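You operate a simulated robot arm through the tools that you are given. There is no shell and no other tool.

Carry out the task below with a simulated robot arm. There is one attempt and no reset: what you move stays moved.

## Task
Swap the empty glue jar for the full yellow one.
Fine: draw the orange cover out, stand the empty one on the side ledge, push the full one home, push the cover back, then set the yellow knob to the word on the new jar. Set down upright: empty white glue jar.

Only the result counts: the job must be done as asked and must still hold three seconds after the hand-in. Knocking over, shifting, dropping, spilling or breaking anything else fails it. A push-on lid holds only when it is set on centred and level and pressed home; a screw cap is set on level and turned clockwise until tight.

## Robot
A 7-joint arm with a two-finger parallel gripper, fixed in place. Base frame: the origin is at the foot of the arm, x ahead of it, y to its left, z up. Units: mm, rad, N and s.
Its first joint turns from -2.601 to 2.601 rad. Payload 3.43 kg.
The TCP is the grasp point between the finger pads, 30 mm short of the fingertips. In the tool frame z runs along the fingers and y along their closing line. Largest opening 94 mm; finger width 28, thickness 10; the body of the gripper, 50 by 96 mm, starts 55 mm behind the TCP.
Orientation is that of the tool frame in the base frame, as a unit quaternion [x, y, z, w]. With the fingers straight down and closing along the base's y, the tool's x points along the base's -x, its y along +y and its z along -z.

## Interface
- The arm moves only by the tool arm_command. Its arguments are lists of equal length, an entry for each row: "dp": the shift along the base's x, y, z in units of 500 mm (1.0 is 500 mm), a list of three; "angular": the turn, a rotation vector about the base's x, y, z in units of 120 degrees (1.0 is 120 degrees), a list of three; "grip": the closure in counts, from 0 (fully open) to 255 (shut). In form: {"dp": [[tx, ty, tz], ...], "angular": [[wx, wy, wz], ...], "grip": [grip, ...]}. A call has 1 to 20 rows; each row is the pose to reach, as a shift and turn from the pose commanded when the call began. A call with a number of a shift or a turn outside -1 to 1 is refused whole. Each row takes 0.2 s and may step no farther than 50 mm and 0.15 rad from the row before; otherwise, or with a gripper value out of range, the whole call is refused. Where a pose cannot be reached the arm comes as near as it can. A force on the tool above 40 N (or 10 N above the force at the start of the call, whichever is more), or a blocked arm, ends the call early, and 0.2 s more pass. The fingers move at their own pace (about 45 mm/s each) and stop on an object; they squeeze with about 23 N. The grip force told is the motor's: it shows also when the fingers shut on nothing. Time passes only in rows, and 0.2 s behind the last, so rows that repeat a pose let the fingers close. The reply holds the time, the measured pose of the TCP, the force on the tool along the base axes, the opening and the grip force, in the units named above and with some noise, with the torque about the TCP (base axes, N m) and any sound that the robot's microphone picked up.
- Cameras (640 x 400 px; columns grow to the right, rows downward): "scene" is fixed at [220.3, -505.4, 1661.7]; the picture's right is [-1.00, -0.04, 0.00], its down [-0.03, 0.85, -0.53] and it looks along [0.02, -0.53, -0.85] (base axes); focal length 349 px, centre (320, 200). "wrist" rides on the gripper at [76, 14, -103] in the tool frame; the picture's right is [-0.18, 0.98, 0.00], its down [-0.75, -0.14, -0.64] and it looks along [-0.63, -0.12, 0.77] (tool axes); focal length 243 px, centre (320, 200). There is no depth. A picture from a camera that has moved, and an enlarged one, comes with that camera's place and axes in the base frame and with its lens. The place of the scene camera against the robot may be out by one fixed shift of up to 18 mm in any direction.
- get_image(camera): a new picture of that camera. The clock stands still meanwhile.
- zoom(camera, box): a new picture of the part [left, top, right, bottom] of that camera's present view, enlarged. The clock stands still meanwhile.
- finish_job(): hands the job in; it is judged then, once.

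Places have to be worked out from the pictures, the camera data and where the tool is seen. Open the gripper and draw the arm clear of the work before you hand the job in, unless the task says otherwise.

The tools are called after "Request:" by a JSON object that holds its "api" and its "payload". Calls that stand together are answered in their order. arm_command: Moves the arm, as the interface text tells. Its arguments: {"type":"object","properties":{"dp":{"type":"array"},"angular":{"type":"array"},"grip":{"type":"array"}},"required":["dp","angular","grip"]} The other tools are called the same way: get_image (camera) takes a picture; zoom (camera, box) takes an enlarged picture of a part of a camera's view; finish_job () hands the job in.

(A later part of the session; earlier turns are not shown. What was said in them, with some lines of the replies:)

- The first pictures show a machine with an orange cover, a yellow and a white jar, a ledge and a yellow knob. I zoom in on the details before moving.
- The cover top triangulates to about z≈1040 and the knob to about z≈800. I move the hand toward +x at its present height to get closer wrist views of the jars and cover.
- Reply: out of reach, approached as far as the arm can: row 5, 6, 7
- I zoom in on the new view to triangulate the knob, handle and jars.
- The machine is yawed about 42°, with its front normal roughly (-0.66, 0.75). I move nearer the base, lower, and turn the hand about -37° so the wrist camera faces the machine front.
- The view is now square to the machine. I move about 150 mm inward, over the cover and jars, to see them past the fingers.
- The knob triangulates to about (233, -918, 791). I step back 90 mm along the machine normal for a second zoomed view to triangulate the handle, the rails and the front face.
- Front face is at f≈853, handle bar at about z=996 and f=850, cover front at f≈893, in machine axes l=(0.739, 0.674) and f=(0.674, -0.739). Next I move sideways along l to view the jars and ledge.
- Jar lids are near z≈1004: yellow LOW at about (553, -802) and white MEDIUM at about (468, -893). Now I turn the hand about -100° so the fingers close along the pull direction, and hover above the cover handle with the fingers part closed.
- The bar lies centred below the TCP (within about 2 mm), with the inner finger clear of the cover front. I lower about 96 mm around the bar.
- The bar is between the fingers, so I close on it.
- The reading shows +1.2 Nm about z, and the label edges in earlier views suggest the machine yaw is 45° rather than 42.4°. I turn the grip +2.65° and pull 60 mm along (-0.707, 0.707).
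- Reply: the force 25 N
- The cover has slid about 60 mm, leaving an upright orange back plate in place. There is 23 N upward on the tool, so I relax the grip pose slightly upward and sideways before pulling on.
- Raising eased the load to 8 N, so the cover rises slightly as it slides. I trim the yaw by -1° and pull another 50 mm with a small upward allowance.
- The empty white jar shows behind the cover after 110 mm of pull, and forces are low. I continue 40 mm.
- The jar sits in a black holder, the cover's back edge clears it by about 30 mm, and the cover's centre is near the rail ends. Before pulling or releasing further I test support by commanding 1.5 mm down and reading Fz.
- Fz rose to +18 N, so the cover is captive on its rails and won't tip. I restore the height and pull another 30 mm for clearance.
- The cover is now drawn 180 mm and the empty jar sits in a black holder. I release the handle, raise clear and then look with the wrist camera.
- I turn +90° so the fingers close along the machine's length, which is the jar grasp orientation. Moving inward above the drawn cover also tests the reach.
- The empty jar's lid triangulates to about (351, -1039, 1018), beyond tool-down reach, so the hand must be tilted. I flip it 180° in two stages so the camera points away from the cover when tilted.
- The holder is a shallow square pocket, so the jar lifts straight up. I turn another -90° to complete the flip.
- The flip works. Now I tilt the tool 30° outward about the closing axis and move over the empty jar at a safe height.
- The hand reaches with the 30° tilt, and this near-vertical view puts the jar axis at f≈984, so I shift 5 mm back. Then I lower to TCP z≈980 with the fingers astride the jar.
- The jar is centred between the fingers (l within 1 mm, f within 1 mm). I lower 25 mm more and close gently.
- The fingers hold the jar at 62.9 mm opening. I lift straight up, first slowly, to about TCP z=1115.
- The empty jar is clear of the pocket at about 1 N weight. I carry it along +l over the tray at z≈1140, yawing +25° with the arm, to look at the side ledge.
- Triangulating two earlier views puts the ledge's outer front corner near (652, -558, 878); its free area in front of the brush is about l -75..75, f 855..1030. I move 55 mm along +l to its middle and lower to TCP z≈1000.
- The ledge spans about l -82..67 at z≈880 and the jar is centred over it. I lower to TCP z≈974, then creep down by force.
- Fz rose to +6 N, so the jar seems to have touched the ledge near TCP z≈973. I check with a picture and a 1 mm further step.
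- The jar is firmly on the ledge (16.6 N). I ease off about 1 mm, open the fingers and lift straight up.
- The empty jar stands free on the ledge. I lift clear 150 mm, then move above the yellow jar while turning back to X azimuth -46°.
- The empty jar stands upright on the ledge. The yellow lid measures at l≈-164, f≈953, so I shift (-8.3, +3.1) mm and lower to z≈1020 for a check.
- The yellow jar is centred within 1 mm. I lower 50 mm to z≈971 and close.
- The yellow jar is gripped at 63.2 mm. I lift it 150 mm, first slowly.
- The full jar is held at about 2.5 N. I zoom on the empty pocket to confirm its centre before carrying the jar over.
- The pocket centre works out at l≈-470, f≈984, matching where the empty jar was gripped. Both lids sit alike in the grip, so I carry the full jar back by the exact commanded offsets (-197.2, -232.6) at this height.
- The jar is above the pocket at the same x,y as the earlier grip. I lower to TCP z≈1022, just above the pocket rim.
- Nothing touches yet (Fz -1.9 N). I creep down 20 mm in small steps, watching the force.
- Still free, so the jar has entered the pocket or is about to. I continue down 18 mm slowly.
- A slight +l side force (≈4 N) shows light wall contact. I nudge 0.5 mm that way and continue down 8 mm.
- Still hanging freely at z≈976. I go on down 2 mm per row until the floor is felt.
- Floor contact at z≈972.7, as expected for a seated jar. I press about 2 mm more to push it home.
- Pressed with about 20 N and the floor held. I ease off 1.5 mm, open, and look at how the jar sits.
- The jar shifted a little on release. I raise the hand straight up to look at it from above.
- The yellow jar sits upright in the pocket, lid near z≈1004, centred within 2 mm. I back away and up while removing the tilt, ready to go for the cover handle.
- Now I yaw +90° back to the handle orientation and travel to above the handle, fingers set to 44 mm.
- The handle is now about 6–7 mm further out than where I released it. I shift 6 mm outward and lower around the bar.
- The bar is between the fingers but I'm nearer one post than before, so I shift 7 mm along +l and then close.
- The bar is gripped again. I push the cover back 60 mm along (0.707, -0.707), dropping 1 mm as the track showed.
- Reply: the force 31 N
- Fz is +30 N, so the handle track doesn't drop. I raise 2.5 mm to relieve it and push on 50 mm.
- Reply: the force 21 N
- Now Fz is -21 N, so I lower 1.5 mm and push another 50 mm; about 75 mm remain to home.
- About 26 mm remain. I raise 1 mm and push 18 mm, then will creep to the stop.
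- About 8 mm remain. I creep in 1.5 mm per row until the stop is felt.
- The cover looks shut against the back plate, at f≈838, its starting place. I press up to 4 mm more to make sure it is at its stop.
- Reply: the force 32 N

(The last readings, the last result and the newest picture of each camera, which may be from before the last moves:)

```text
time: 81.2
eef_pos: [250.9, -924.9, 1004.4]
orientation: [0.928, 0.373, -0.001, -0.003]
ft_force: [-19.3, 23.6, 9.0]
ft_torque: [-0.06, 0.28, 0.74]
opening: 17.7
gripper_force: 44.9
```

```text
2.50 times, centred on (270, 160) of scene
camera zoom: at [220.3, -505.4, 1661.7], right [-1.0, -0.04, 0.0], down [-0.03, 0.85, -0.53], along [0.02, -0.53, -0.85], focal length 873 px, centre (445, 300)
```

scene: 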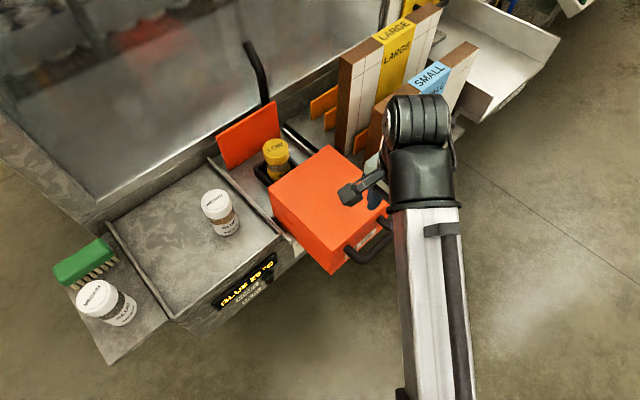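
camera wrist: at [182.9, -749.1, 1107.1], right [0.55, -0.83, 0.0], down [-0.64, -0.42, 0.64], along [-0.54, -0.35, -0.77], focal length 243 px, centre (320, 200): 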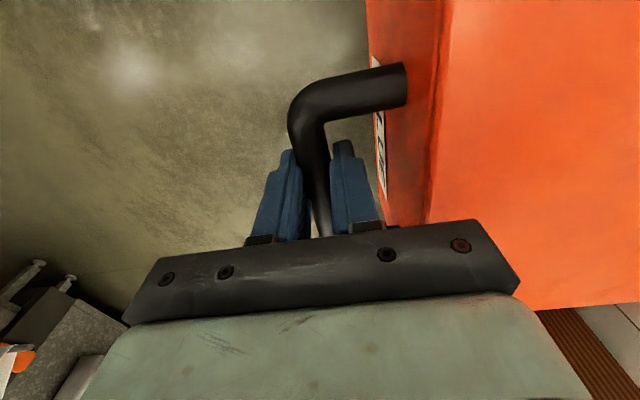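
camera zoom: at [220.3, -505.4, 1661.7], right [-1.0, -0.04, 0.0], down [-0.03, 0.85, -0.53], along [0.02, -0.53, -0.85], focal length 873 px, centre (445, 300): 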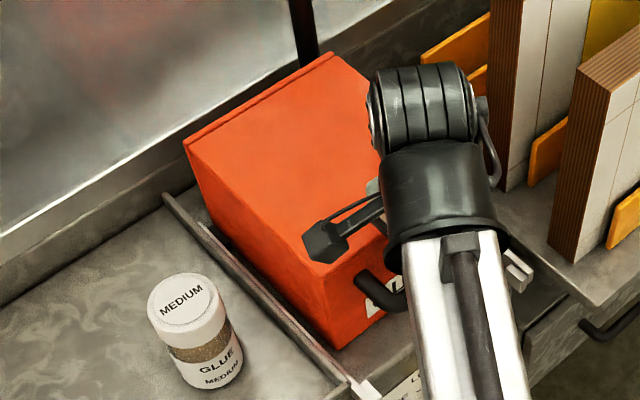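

The stop pushes back with 30 N, so the cover is home. I relax the push, open, and rise clear of the handle.

Request:
{"api": "arm_command", "payload": {"dp": [[-0.0042, 0.0042, 0], [-0.0042, 0.0042, 0], [-0.0042, 0.0042, 0], [-0.0042, 0.0042, 0.04], [-0.0042, 0.0042, 0.12], [-0.0042, 0.0042, 0.2], [-0.0042, 0.0042, 0.26], [-0.0042, 0.0042, 0.26]], "angular": [[0, 0, 0], [0, 0, 0], [0, 0, 0], [0, 0, 0], [0, 0, 0], [0, 0, 0], [0, 0, 0], [0, 0, 0]], "grip": [255, 136, 136, 136, 136, 136, 136, 136]}}

Request:
{"api": "get_image", "payload": {"camera": "wrist"}}

Request:
{"api": "get_image", "payload": {"camera": "scene"}}

```text
time: 83.0
eef_pos: [250.9, -924.3, 1134.8]
orientation: [0.927, 0.374, 0.0, 0.0]
ft_force: [0.4, -0.2, 0.6]
ft_torque: [0.0, 0.05, -0.03]
opening: 44.3
gripper_force: 0.1
```

```text
taken
camera wrist: at [316.5, -881.1, 1237.2], right [0.55, -0.83, 0.0], down [-0.64, -0.42, 0.64], along [-0.54, -0.35, -0.77], focal length 243 px, centre (320, 200)
```

wrist: 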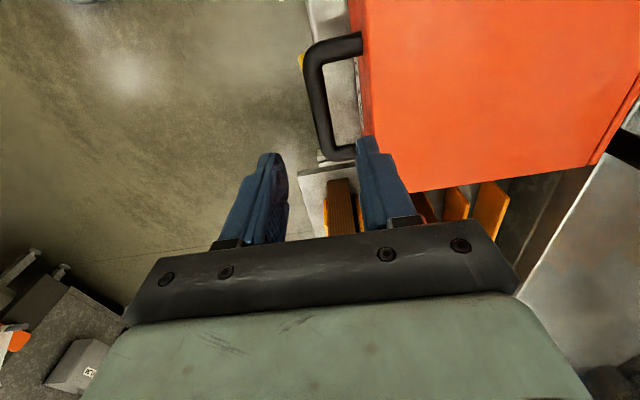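

```text
taken
```

scene: 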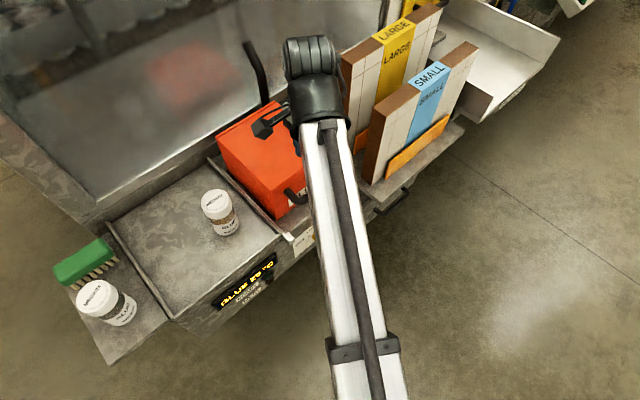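

The cover is home and the empty jar stands on the ledge. Next is the knob: I back out in front of the machine and yaw -90°, so the hand can then be tilted level toward the knob.

Request:
{"api": "arm_command", "payload": {"dp": [[-0.021, 0.021, 0], [-0.042, 0.042, 0], [-0.062, 0.062, 0], [-0.083, 0.083, 0], [-0.104, 0.104, 0], [-0.125, 0.125, 0], [-0.146, 0.146, 0], [-0.167, 0.167, 0], [-0.187, 0.187, 0], [-0.208, 0.208, 0], [-0.229, 0.229, 0], [-0.25, 0.25, 0], [-0.25, 0.25, 0]], "angular": [[0, 0, -0.0625], [0, 0, -0.125], [0, 0, -0.1875], [0, 0, -0.25], [0, 0, -0.3125], [0, 0, -0.375], [0, 0, -0.4375], [0, 0, -0.5], [0, 0, -0.5625], [0, 0, -0.625], [0, 0, -0.6875], [0, 0, -0.75], [0, 0, -0.75]], "grip": [0, 0, 0, 0, 0, 0, 0, 0, 0, 0, 0, 0, 0]}}

Request:
{"api": "get_image", "payload": {"camera": "scene"}}

```text
time: 85.8
eef_pos: [126.0, -799.3, 1133.9]
orientation: [0.92, -0.392, 0.0, 0.0]
ft_force: [0.4, 0.4, -0.3]
ft_torque: [-0.03, -0.02, -0.02]
opening: 93.8
gripper_force: 0.1
```

```text
taken
```

scene: 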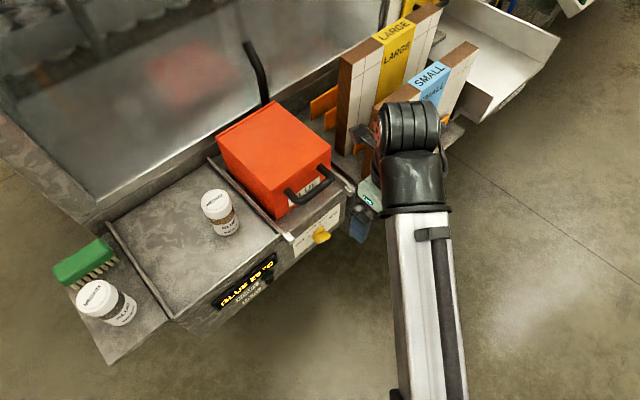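

Clear of the machine now. I tilt the tool level (90° about -l, pointing along f) while descending to z≈950.

Request:
{"api": "arm_command", "payload": {"dp": [[0, 0, -0.03], [0, 0, -0.06], [0, 0, -0.09], [0, 0, -0.12], [0, 0, -0.15], [0, 0, -0.18], [0, 0, -0.21], [0, 0, -0.24], [0, 0, -0.27], [0, 0, -0.3], [0, 0, -0.33], [0, 0, -0.36], [0, 0, -0.36]], "angular": [[-0.0442, -0.0442, 0], [-0.0884, -0.0884, 0], [-0.1326, -0.1326, 0], [-0.1768, -0.1768, 0], [-0.221, -0.221, 0], [-0.2652, -0.2652, 0], [-0.3094, -0.3094, 0], [-0.3536, -0.3536, 0], [-0.3978, -0.3978, 0], [-0.442, -0.442, 0], [-0.486, -0.486, 0], [-0.53, -0.53, 0], [-0.53, -0.53, 0]], "grip": [0, 0, 0, 0, 0, 0, 0, 0, 0, 0, 0, 0, 0]}}

Request:
{"api": "get_image", "payload": {"camera": "wrist"}}

Request:
{"api": "get_image", "payload": {"camera": "scene"}}

```text
time: 88.6
eef_pos: [126.1, -799.1, 955.2]
orientation: [0.651, -0.276, 0.656, 0.264]
ft_force: [0.1, 0.6, 1.3]
ft_torque: [-0.01, -0.02, -0.02]
opening: 94.1
gripper_force: 0.0
```

```text
taken
camera wrist: at [42.5, -738.5, 1030.5], right [-0.69, -0.69, -0.2], down [-0.34, 0.56, -0.75], along [0.63, -0.45, -0.63], focal length 243 px, centre (320, 200)
```

wrist: 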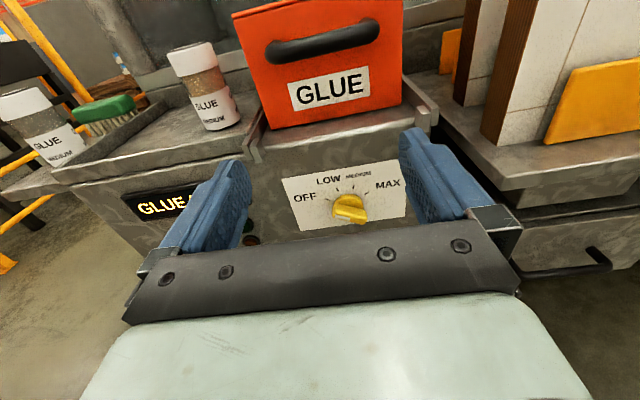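

```text
taken
```

scene: 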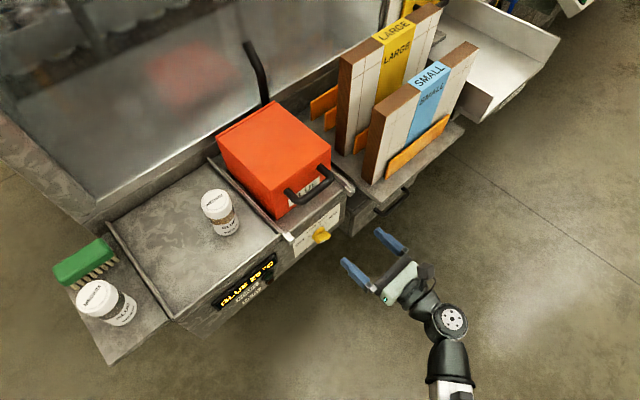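

Excellent, the tool is level and the dial can be seen upright. I zoom in on the knob.

Request:
{"api": "zoom", "payload": {"camera": "wrist", "box": [270, 155, 420, 245]}}

Request:
{"api": "zoom", "payload": {"camera": "scene", "box": [270, 190, 370, 260]}}

```text
4.27 times, centred on (345, 200) of wrist
camera zoom: at [42.5, -738.5, 1030.5], right [-0.69, -0.69, -0.2], down [-0.34, 0.56, -0.75], along [0.63, -0.45, -0.63], focal length 1035 px, centre (213, 200)
```

zoom: 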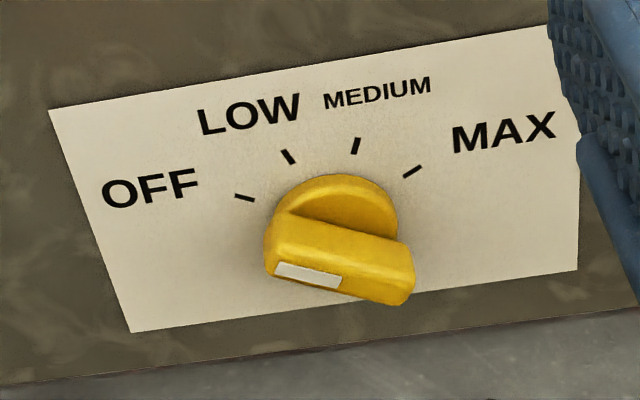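

```text
5.71 times, centred on (320, 225) of scene
camera zoom: at [220.3, -505.4, 1661.7], right [-1.0, -0.04, 0.0], down [-0.03, 0.85, -0.53], along [0.02, -0.53, -0.85], focal length 1995 px, centre (320, 57)
```

zoom: 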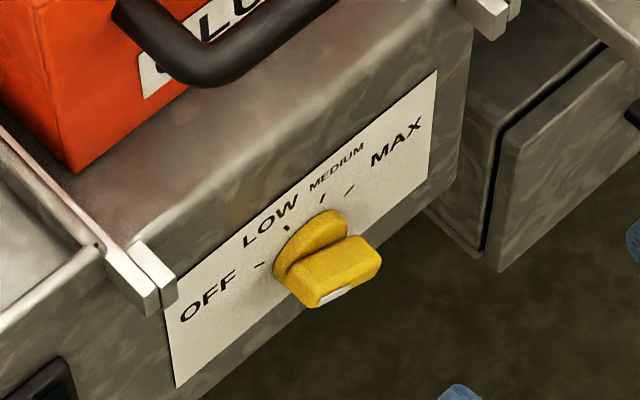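

The dial reads OFF (30°), LOW (70°), MEDIUM (110°) and MAX (150°) above the left horizontal, and the white pointer is at OFF. The knob axis is near z≈784, so I line up in front of it and roll the hand 60° so the fingers will close across the bar.

Request:
{"api": "arm_command", "payload": {"dp": [[0.0093, -0.014, -0.043], [0.0187, -0.0281, -0.0858], [0.028, -0.0422, -0.1286], [0.0373, -0.0562, -0.1715], [0.0466, -0.0703, -0.2144], [0.056, -0.0843, -0.2573], [0.0653, -0.0984, -0.3], [0.0746, -0.1124, -0.343], [0.0746, -0.1124, -0.343]], "angular": [[-0.0443, 0.0441, 0], [-0.0885, 0.0883, 0], [-0.1328, 0.1324, 0], [-0.177, 0.1765, 0], [-0.2213, 0.2206, 0], [-0.2655, 0.2648, 0], [-0.3098, 0.3089, 0], [-0.354, 0.353, 0], [-0.354, 0.353, 0]], "grip": [90, 90, 90, 90, 90, 90, 90, 90, 90]}}

Request:
{"api": "get_image", "payload": {"camera": "wrist"}}

Request:
{"api": "get_image", "payload": {"camera": "scene"}}

```text
time: 90.6
eef_pos: [163.7, -857.1, 782.7]
orientation: [0.701, 0.086, 0.435, 0.559]
ft_force: [0.4, -0.7, -0.1]
ft_torque: [0.03, 0.01, -0.02]
opening: 60.7
gripper_force: 0.2
```

```text
taken
camera wrist: at [132.1, -742.6, 833.7], right [-0.47, -0.47, 0.75], down [-0.86, 0.05, -0.51], along [0.2, -0.88, -0.42], focal length 243 px, centre (320, 200)
```

wrist: 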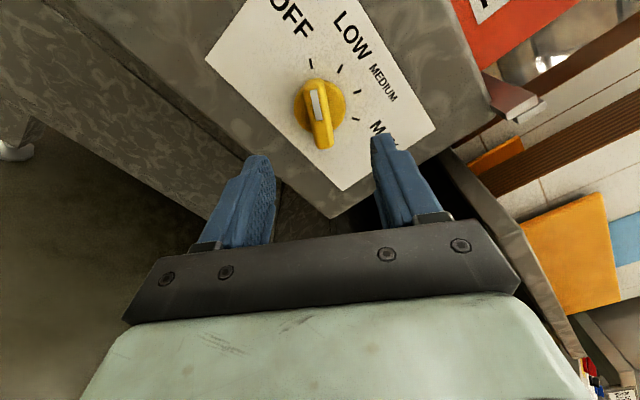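

```text
taken
```

scene: 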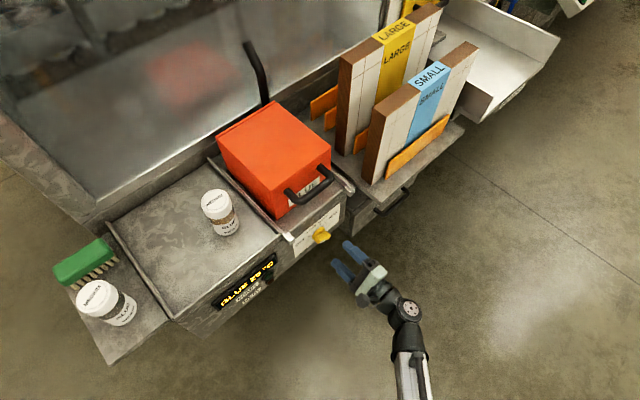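

The bar now lies between the fingers' planes. I zoom to check the alignment.

Request:
{"api": "zoom", "payload": {"camera": "wrist", "box": [240, 40, 400, 160]}}

```text
3.33 times, centred on (320, 100) of wrist
camera zoom: at [132.1, -742.6, 833.7], right [-0.47, -0.47, 0.75], down [-0.86, 0.05, -0.51], along [0.2, -0.88, -0.42], focal length 809 px, centre (320, 533)
```

zoom: 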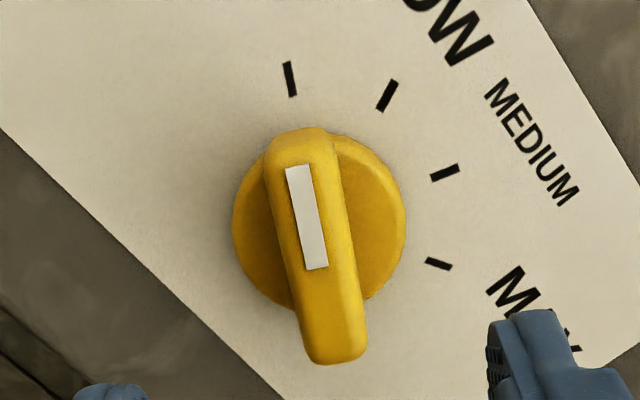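

The pointer is exactly at OFF and the bar is parallel to the tool's x axis, about 7 mm off centre along it. I shift 7 mm and advance 56 mm so the fingers straddle the bar.

Request:
{"api": "arm_command", "payload": {"dp": [[0.0086, 0.0086, 0.0088], [0.0243, -0.007, 0.0088], [0.0401, -0.023, 0.0088], [0.0558, -0.0395, 0.0088], [0.0715, -0.0553, 0.0088], [0.0872, -0.0712, 0.0088], [0.0872, -0.0712, 0.0088]], "angular": [[0, 0, 0], [0, 0, 0], [0, 0, 0], [0, 0, 0], [0, 0, 0], [0, 0, 0], [0, 0, 0]], "grip": [90, 90, 90, 90, 90, 90, 90]}}

Request:
{"api": "get_image", "payload": {"camera": "wrist"}}

Request:
{"api": "zoom", "payload": {"camera": "scene", "box": [270, 190, 390, 290]}}

```text
time: 92.2
eef_pos: [206.7, -890.9, 786.3]
orientation: [0.702, 0.085, 0.436, 0.557]
ft_force: [-0.1, 0.6, 0.8]
ft_torque: [0.0, 0.01, -0.04]
opening: 60.5
gripper_force: 0.1
```

```text
taken
camera wrist: at [175.7, -778.5, 838.6], right [-0.47, -0.47, 0.75], down [-0.86, 0.05, -0.51], along [0.2, -0.88, -0.43], focal length 243 px, centre (320, 200)
```

wrist: 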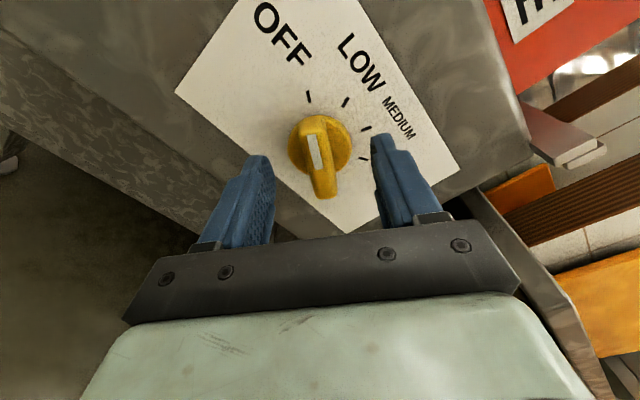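

```text
4.00 times, centred on (330, 240) of scene
camera zoom: at [220.3, -505.4, 1661.7], right [-1.0, -0.04, 0.0], down [-0.03, 0.85, -0.53], along [0.02, -0.53, -0.85], focal length 1396 px, centre (280, 40)
```

zoom: 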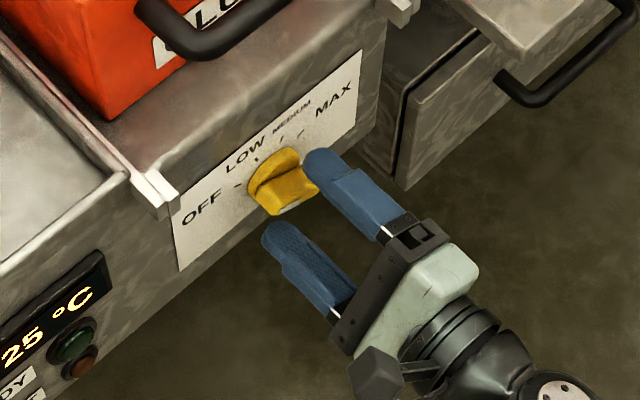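

The fingertips are about 14 mm short of the knob's base disc and centred on the bar. I advance 7 mm and close on it.

Request:
{"api": "arm_command", "payload": {"dp": [[0.005, -0.005, 0], [0.0099, -0.0099, 0], [0.0099, -0.0099, 0], [0.0099, -0.0099, 0], [0.0099, -0.0099, 0], [0.0099, -0.0099, 0]], "angular": [[0, 0, 0], [0, 0, 0], [0, 0, 0], [0, 0, 0], [0, 0, 0], [0, 0, 0]], "grip": [90, 90, 255, 255, 255, 255]}}

Request:
{"api": "get_image", "payload": {"camera": "wrist"}}

```text
time: 93.6
eef_pos: [212.5, -895.3, 785.5]
orientation: [0.702, 0.085, 0.435, 0.558]
ft_force: [1.0, -0.2, -1.9]
ft_torque: [0.07, 0.11, -0.1]
opening: 16.1
gripper_force: 39.3
```

```text
taken
camera wrist: at [181.1, -783.0, 838.4], right [-0.47, -0.47, 0.75], down [-0.86, 0.05, -0.51], along [0.2, -0.88, -0.43], focal length 243 px, centre (320, 200)
```

wrist: 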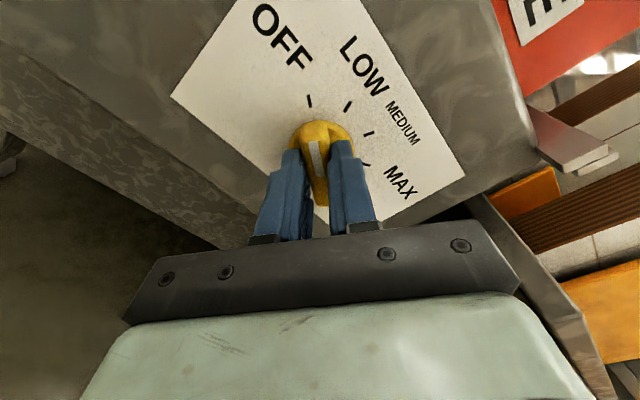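

The bar is gripped (16 mm). I turn the knob 40° clockwise as seen from the front, from OFF to LOW.

Request:
{"api": "arm_command", "payload": {"dp": [[0, 0, 0], [0, 0, 0], [0, 0, 0], [0, 0, 0], [0, 0, 0], [0, 0, 0], [0, 0, 0]], "angular": [[0.0393, -0.0392, 0], [0.0787, -0.0784, 0], [0.118, -0.1177, 0], [0.1573, -0.1569, 0], [0.1967, -0.1961, 0], [0.236, -0.2353, 0], [0.236, -0.2353, 0]], "grip": [255, 255, 255, 255, 255, 255, 255]}}

Request:
{"api": "get_image", "payload": {"camera": "wrist"}}

Request:
{"api": "zoom", "payload": {"camera": "wrist", "box": [230, 70, 400, 200]}}

```text
time: 95.2
eef_pos: [212.1, -896.8, 787.5]
orientation: [0.688, -0.16, 0.6, 0.374]
ft_force: [1.8, -7.5, 14.5]
ft_torque: [0.3, 0.31, -0.26]
opening: 15.9
gripper_force: 45.0
```

```text
taken
camera wrist: at [147.1, -816.9, 864.7], right [-0.7, -0.7, 0.14], down [-0.53, 0.38, -0.76], along [0.48, -0.61, -0.63], focal length 243 px, centre (320, 200)
```

wrist: 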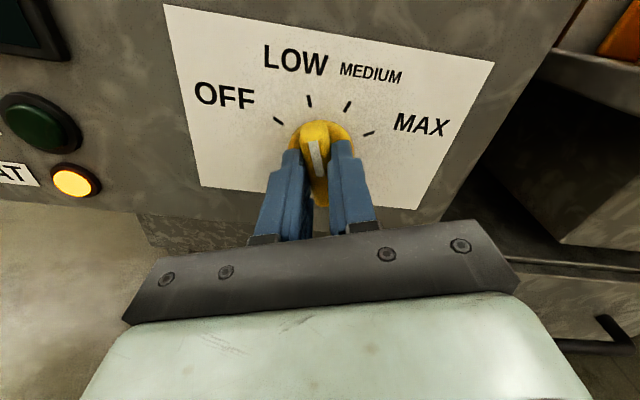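

```text
3.08 times, centred on (315, 135) of wrist
camera zoom: at [147.1, -816.9, 864.7], right [-0.7, -0.7, 0.14], down [-0.53, 0.38, -0.76], along [0.48, -0.61, -0.63], focal length 746 px, centre (335, 400)
```

zoom: 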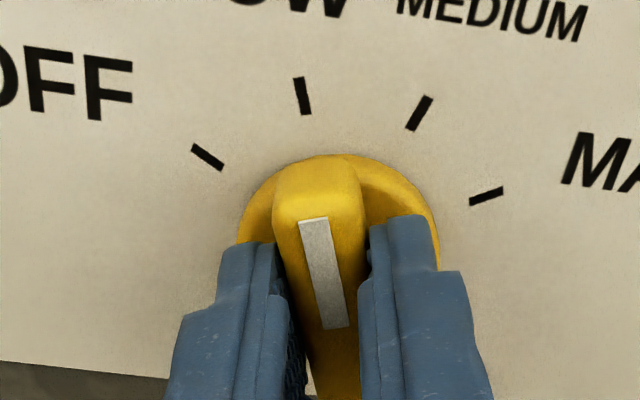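

The pointer lines up with the LOW tick and the HEAT lamp has lit. I release and back straight off to verify.

Request:
{"api": "arm_command", "payload": {"dp": [[0, 0, 0], [0, 0, 0], [0, 0, 0], [-0.02, 0.02, 0], [-0.06, 0.06, 0], [-0.1, 0.1, 0], [-0.14, 0.14, 0], [-0.14, 0.14, 0]], "angular": [[0, 0, 0], [0, 0, 0], [0, 0, 0], [0, 0, 0], [0, 0, 0], [0, 0, 0], [0, 0, 0], [0, 0, 0]], "grip": [90, 90, 90, 90, 90, 90, 90, 90]}}

Request:
{"api": "get_image", "payload": {"camera": "wrist"}}

Request:
{"api": "zoom", "payload": {"camera": "wrist", "box": [250, 40, 410, 160]}}

Request:
{"api": "get_image", "payload": {"camera": "scene"}}

```text
time: 97.0
eef_pos: [141.8, -827.5, 787.2]
orientation: [0.69, -0.158, 0.6, 0.374]
ft_force: [0.0, 0.1, 0.0]
ft_torque: [-0.03, -0.02, -0.02]
opening: 60.7
gripper_force: 0.0
```

```text
taken
camera wrist: at [77.4, -746.7, 863.8], right [-0.7, -0.7, 0.15], down [-0.53, 0.38, -0.76], along [0.48, -0.61, -0.64], focal length 243 px, centre (320, 200)
```

wrist: 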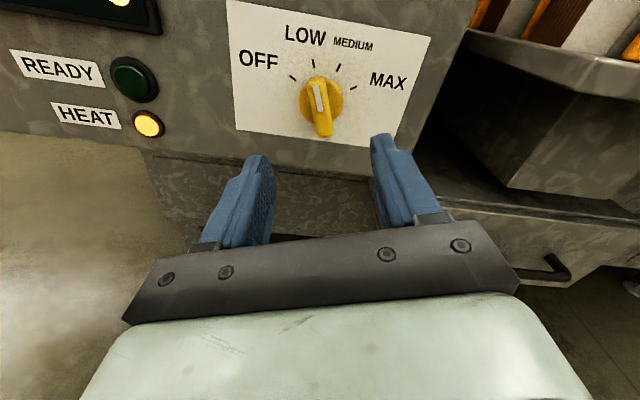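

```text
3.33 times, centred on (330, 100) of wrist
camera zoom: at [77.4, -746.7, 863.8], right [-0.7, -0.7, 0.15], down [-0.53, 0.38, -0.76], along [0.48, -0.61, -0.64], focal length 809 px, centre (287, 533)
```

zoom: 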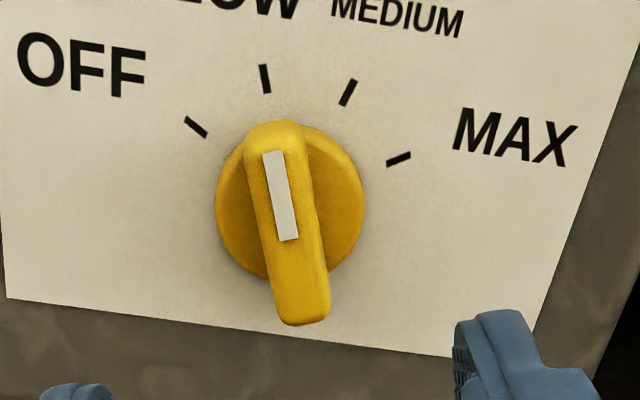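

```text
taken
```

scene: 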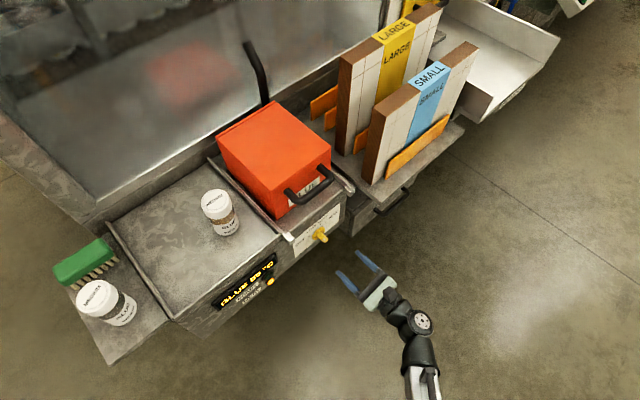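

The pointer stays on LOW after release, and the cover, white jars, brush and boards look in place. I open fully, back off farther, and take a last close look.

Request:
{"api": "arm_command", "payload": {"dp": [[-0.04, 0.04, 0], [-0.08, 0.08, 0], [-0.12, 0.12, 0], [-0.12, 0.12, 0], [-0.12, 0.12, 0]], "angular": [[0, 0, 0], [0, 0, 0], [0, 0, 0], [0, 0, 0], [0, 0, 0]], "grip": [0, 0, 0, 0, 0]}}

Request:
{"api": "zoom", "payload": {"camera": "scene", "box": [190, 80, 370, 260]}}

Request:
{"api": "zoom", "payload": {"camera": "scene", "box": [40, 160, 240, 360]}}

```text
time: 98.2
eef_pos: [82.7, -766.9, 786.9]
orientation: [0.689, -0.159, 0.6, 0.374]
ft_force: [-0.3, -0.4, -0.4]
ft_torque: [0.01, 0.01, 0.0]
opening: 94.1
gripper_force: 0.1
```

```text
2.22 times, centred on (280, 170) of scene
camera zoom: at [220.3, -505.4, 1661.7], right [-1.0, -0.04, 0.0], down [-0.03, 0.85, -0.53], along [0.02, -0.53, -0.85], focal length 776 px, centre (409, 267)
```

zoom: 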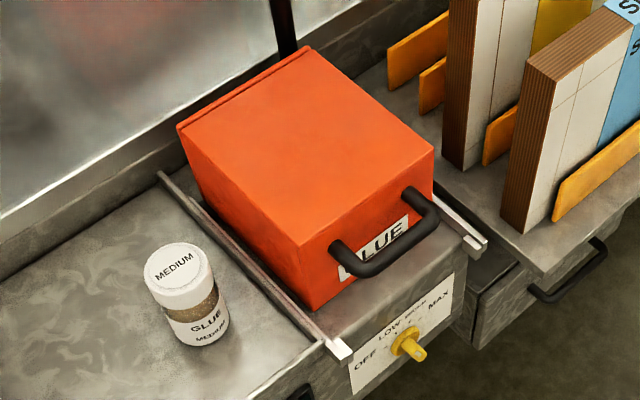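

```text
2.00 times, centred on (140, 260) of scene
camera zoom: at [220.3, -505.4, 1661.7], right [-1.0, -0.04, 0.0], down [-0.03, 0.85, -0.53], along [0.02, -0.53, -0.85], focal length 698 px, centre (680, 80)
```

zoom: 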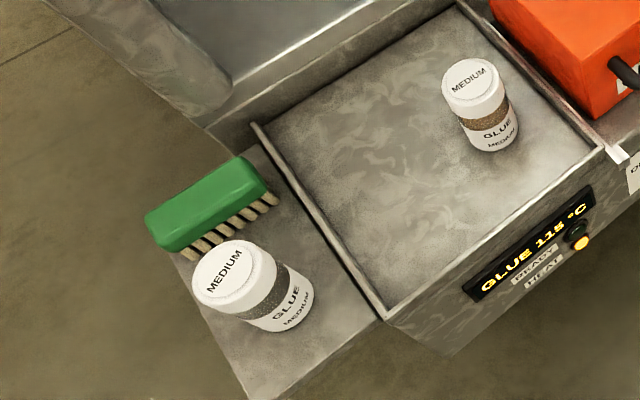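

The pictures match the start except for the intended changes: the cover is shut with the yellow jar inside, the empty jar stands upright on the ledge, and the knob is at LOW with the glue heating (115 °C). The hand is open and clear, so I hand the job in.

Request:
{"api": "finish_job", "payload": {}}

```text
The job is handed in.
```

I swapped the jars as asked and handed the job in; I haven't been told whether it passed.

- **Empty jar:** the white one came out of its pocket under the cover and stands upright on the side ledge, in front of the brush.
- **Full jar:** the yellow LOW jar is in the pocket. I pressed it to the floor with about 20 N. It shifted about 2 mm sideways when I let go, but it looked upright and seated from above.
- **Cover:** the orange cover is pushed back against its stop, which resisted with about 30 N. It looks the same as at the start.
- **Knob:** the pointer stayed on LOW after I let go. The HEAT lamp lit, and the display read 115 °C in the last picture.

The other white jar, the brush and the boards look unmoved in the final pictures. I opened the gripper and drew the arm clear before handing in.
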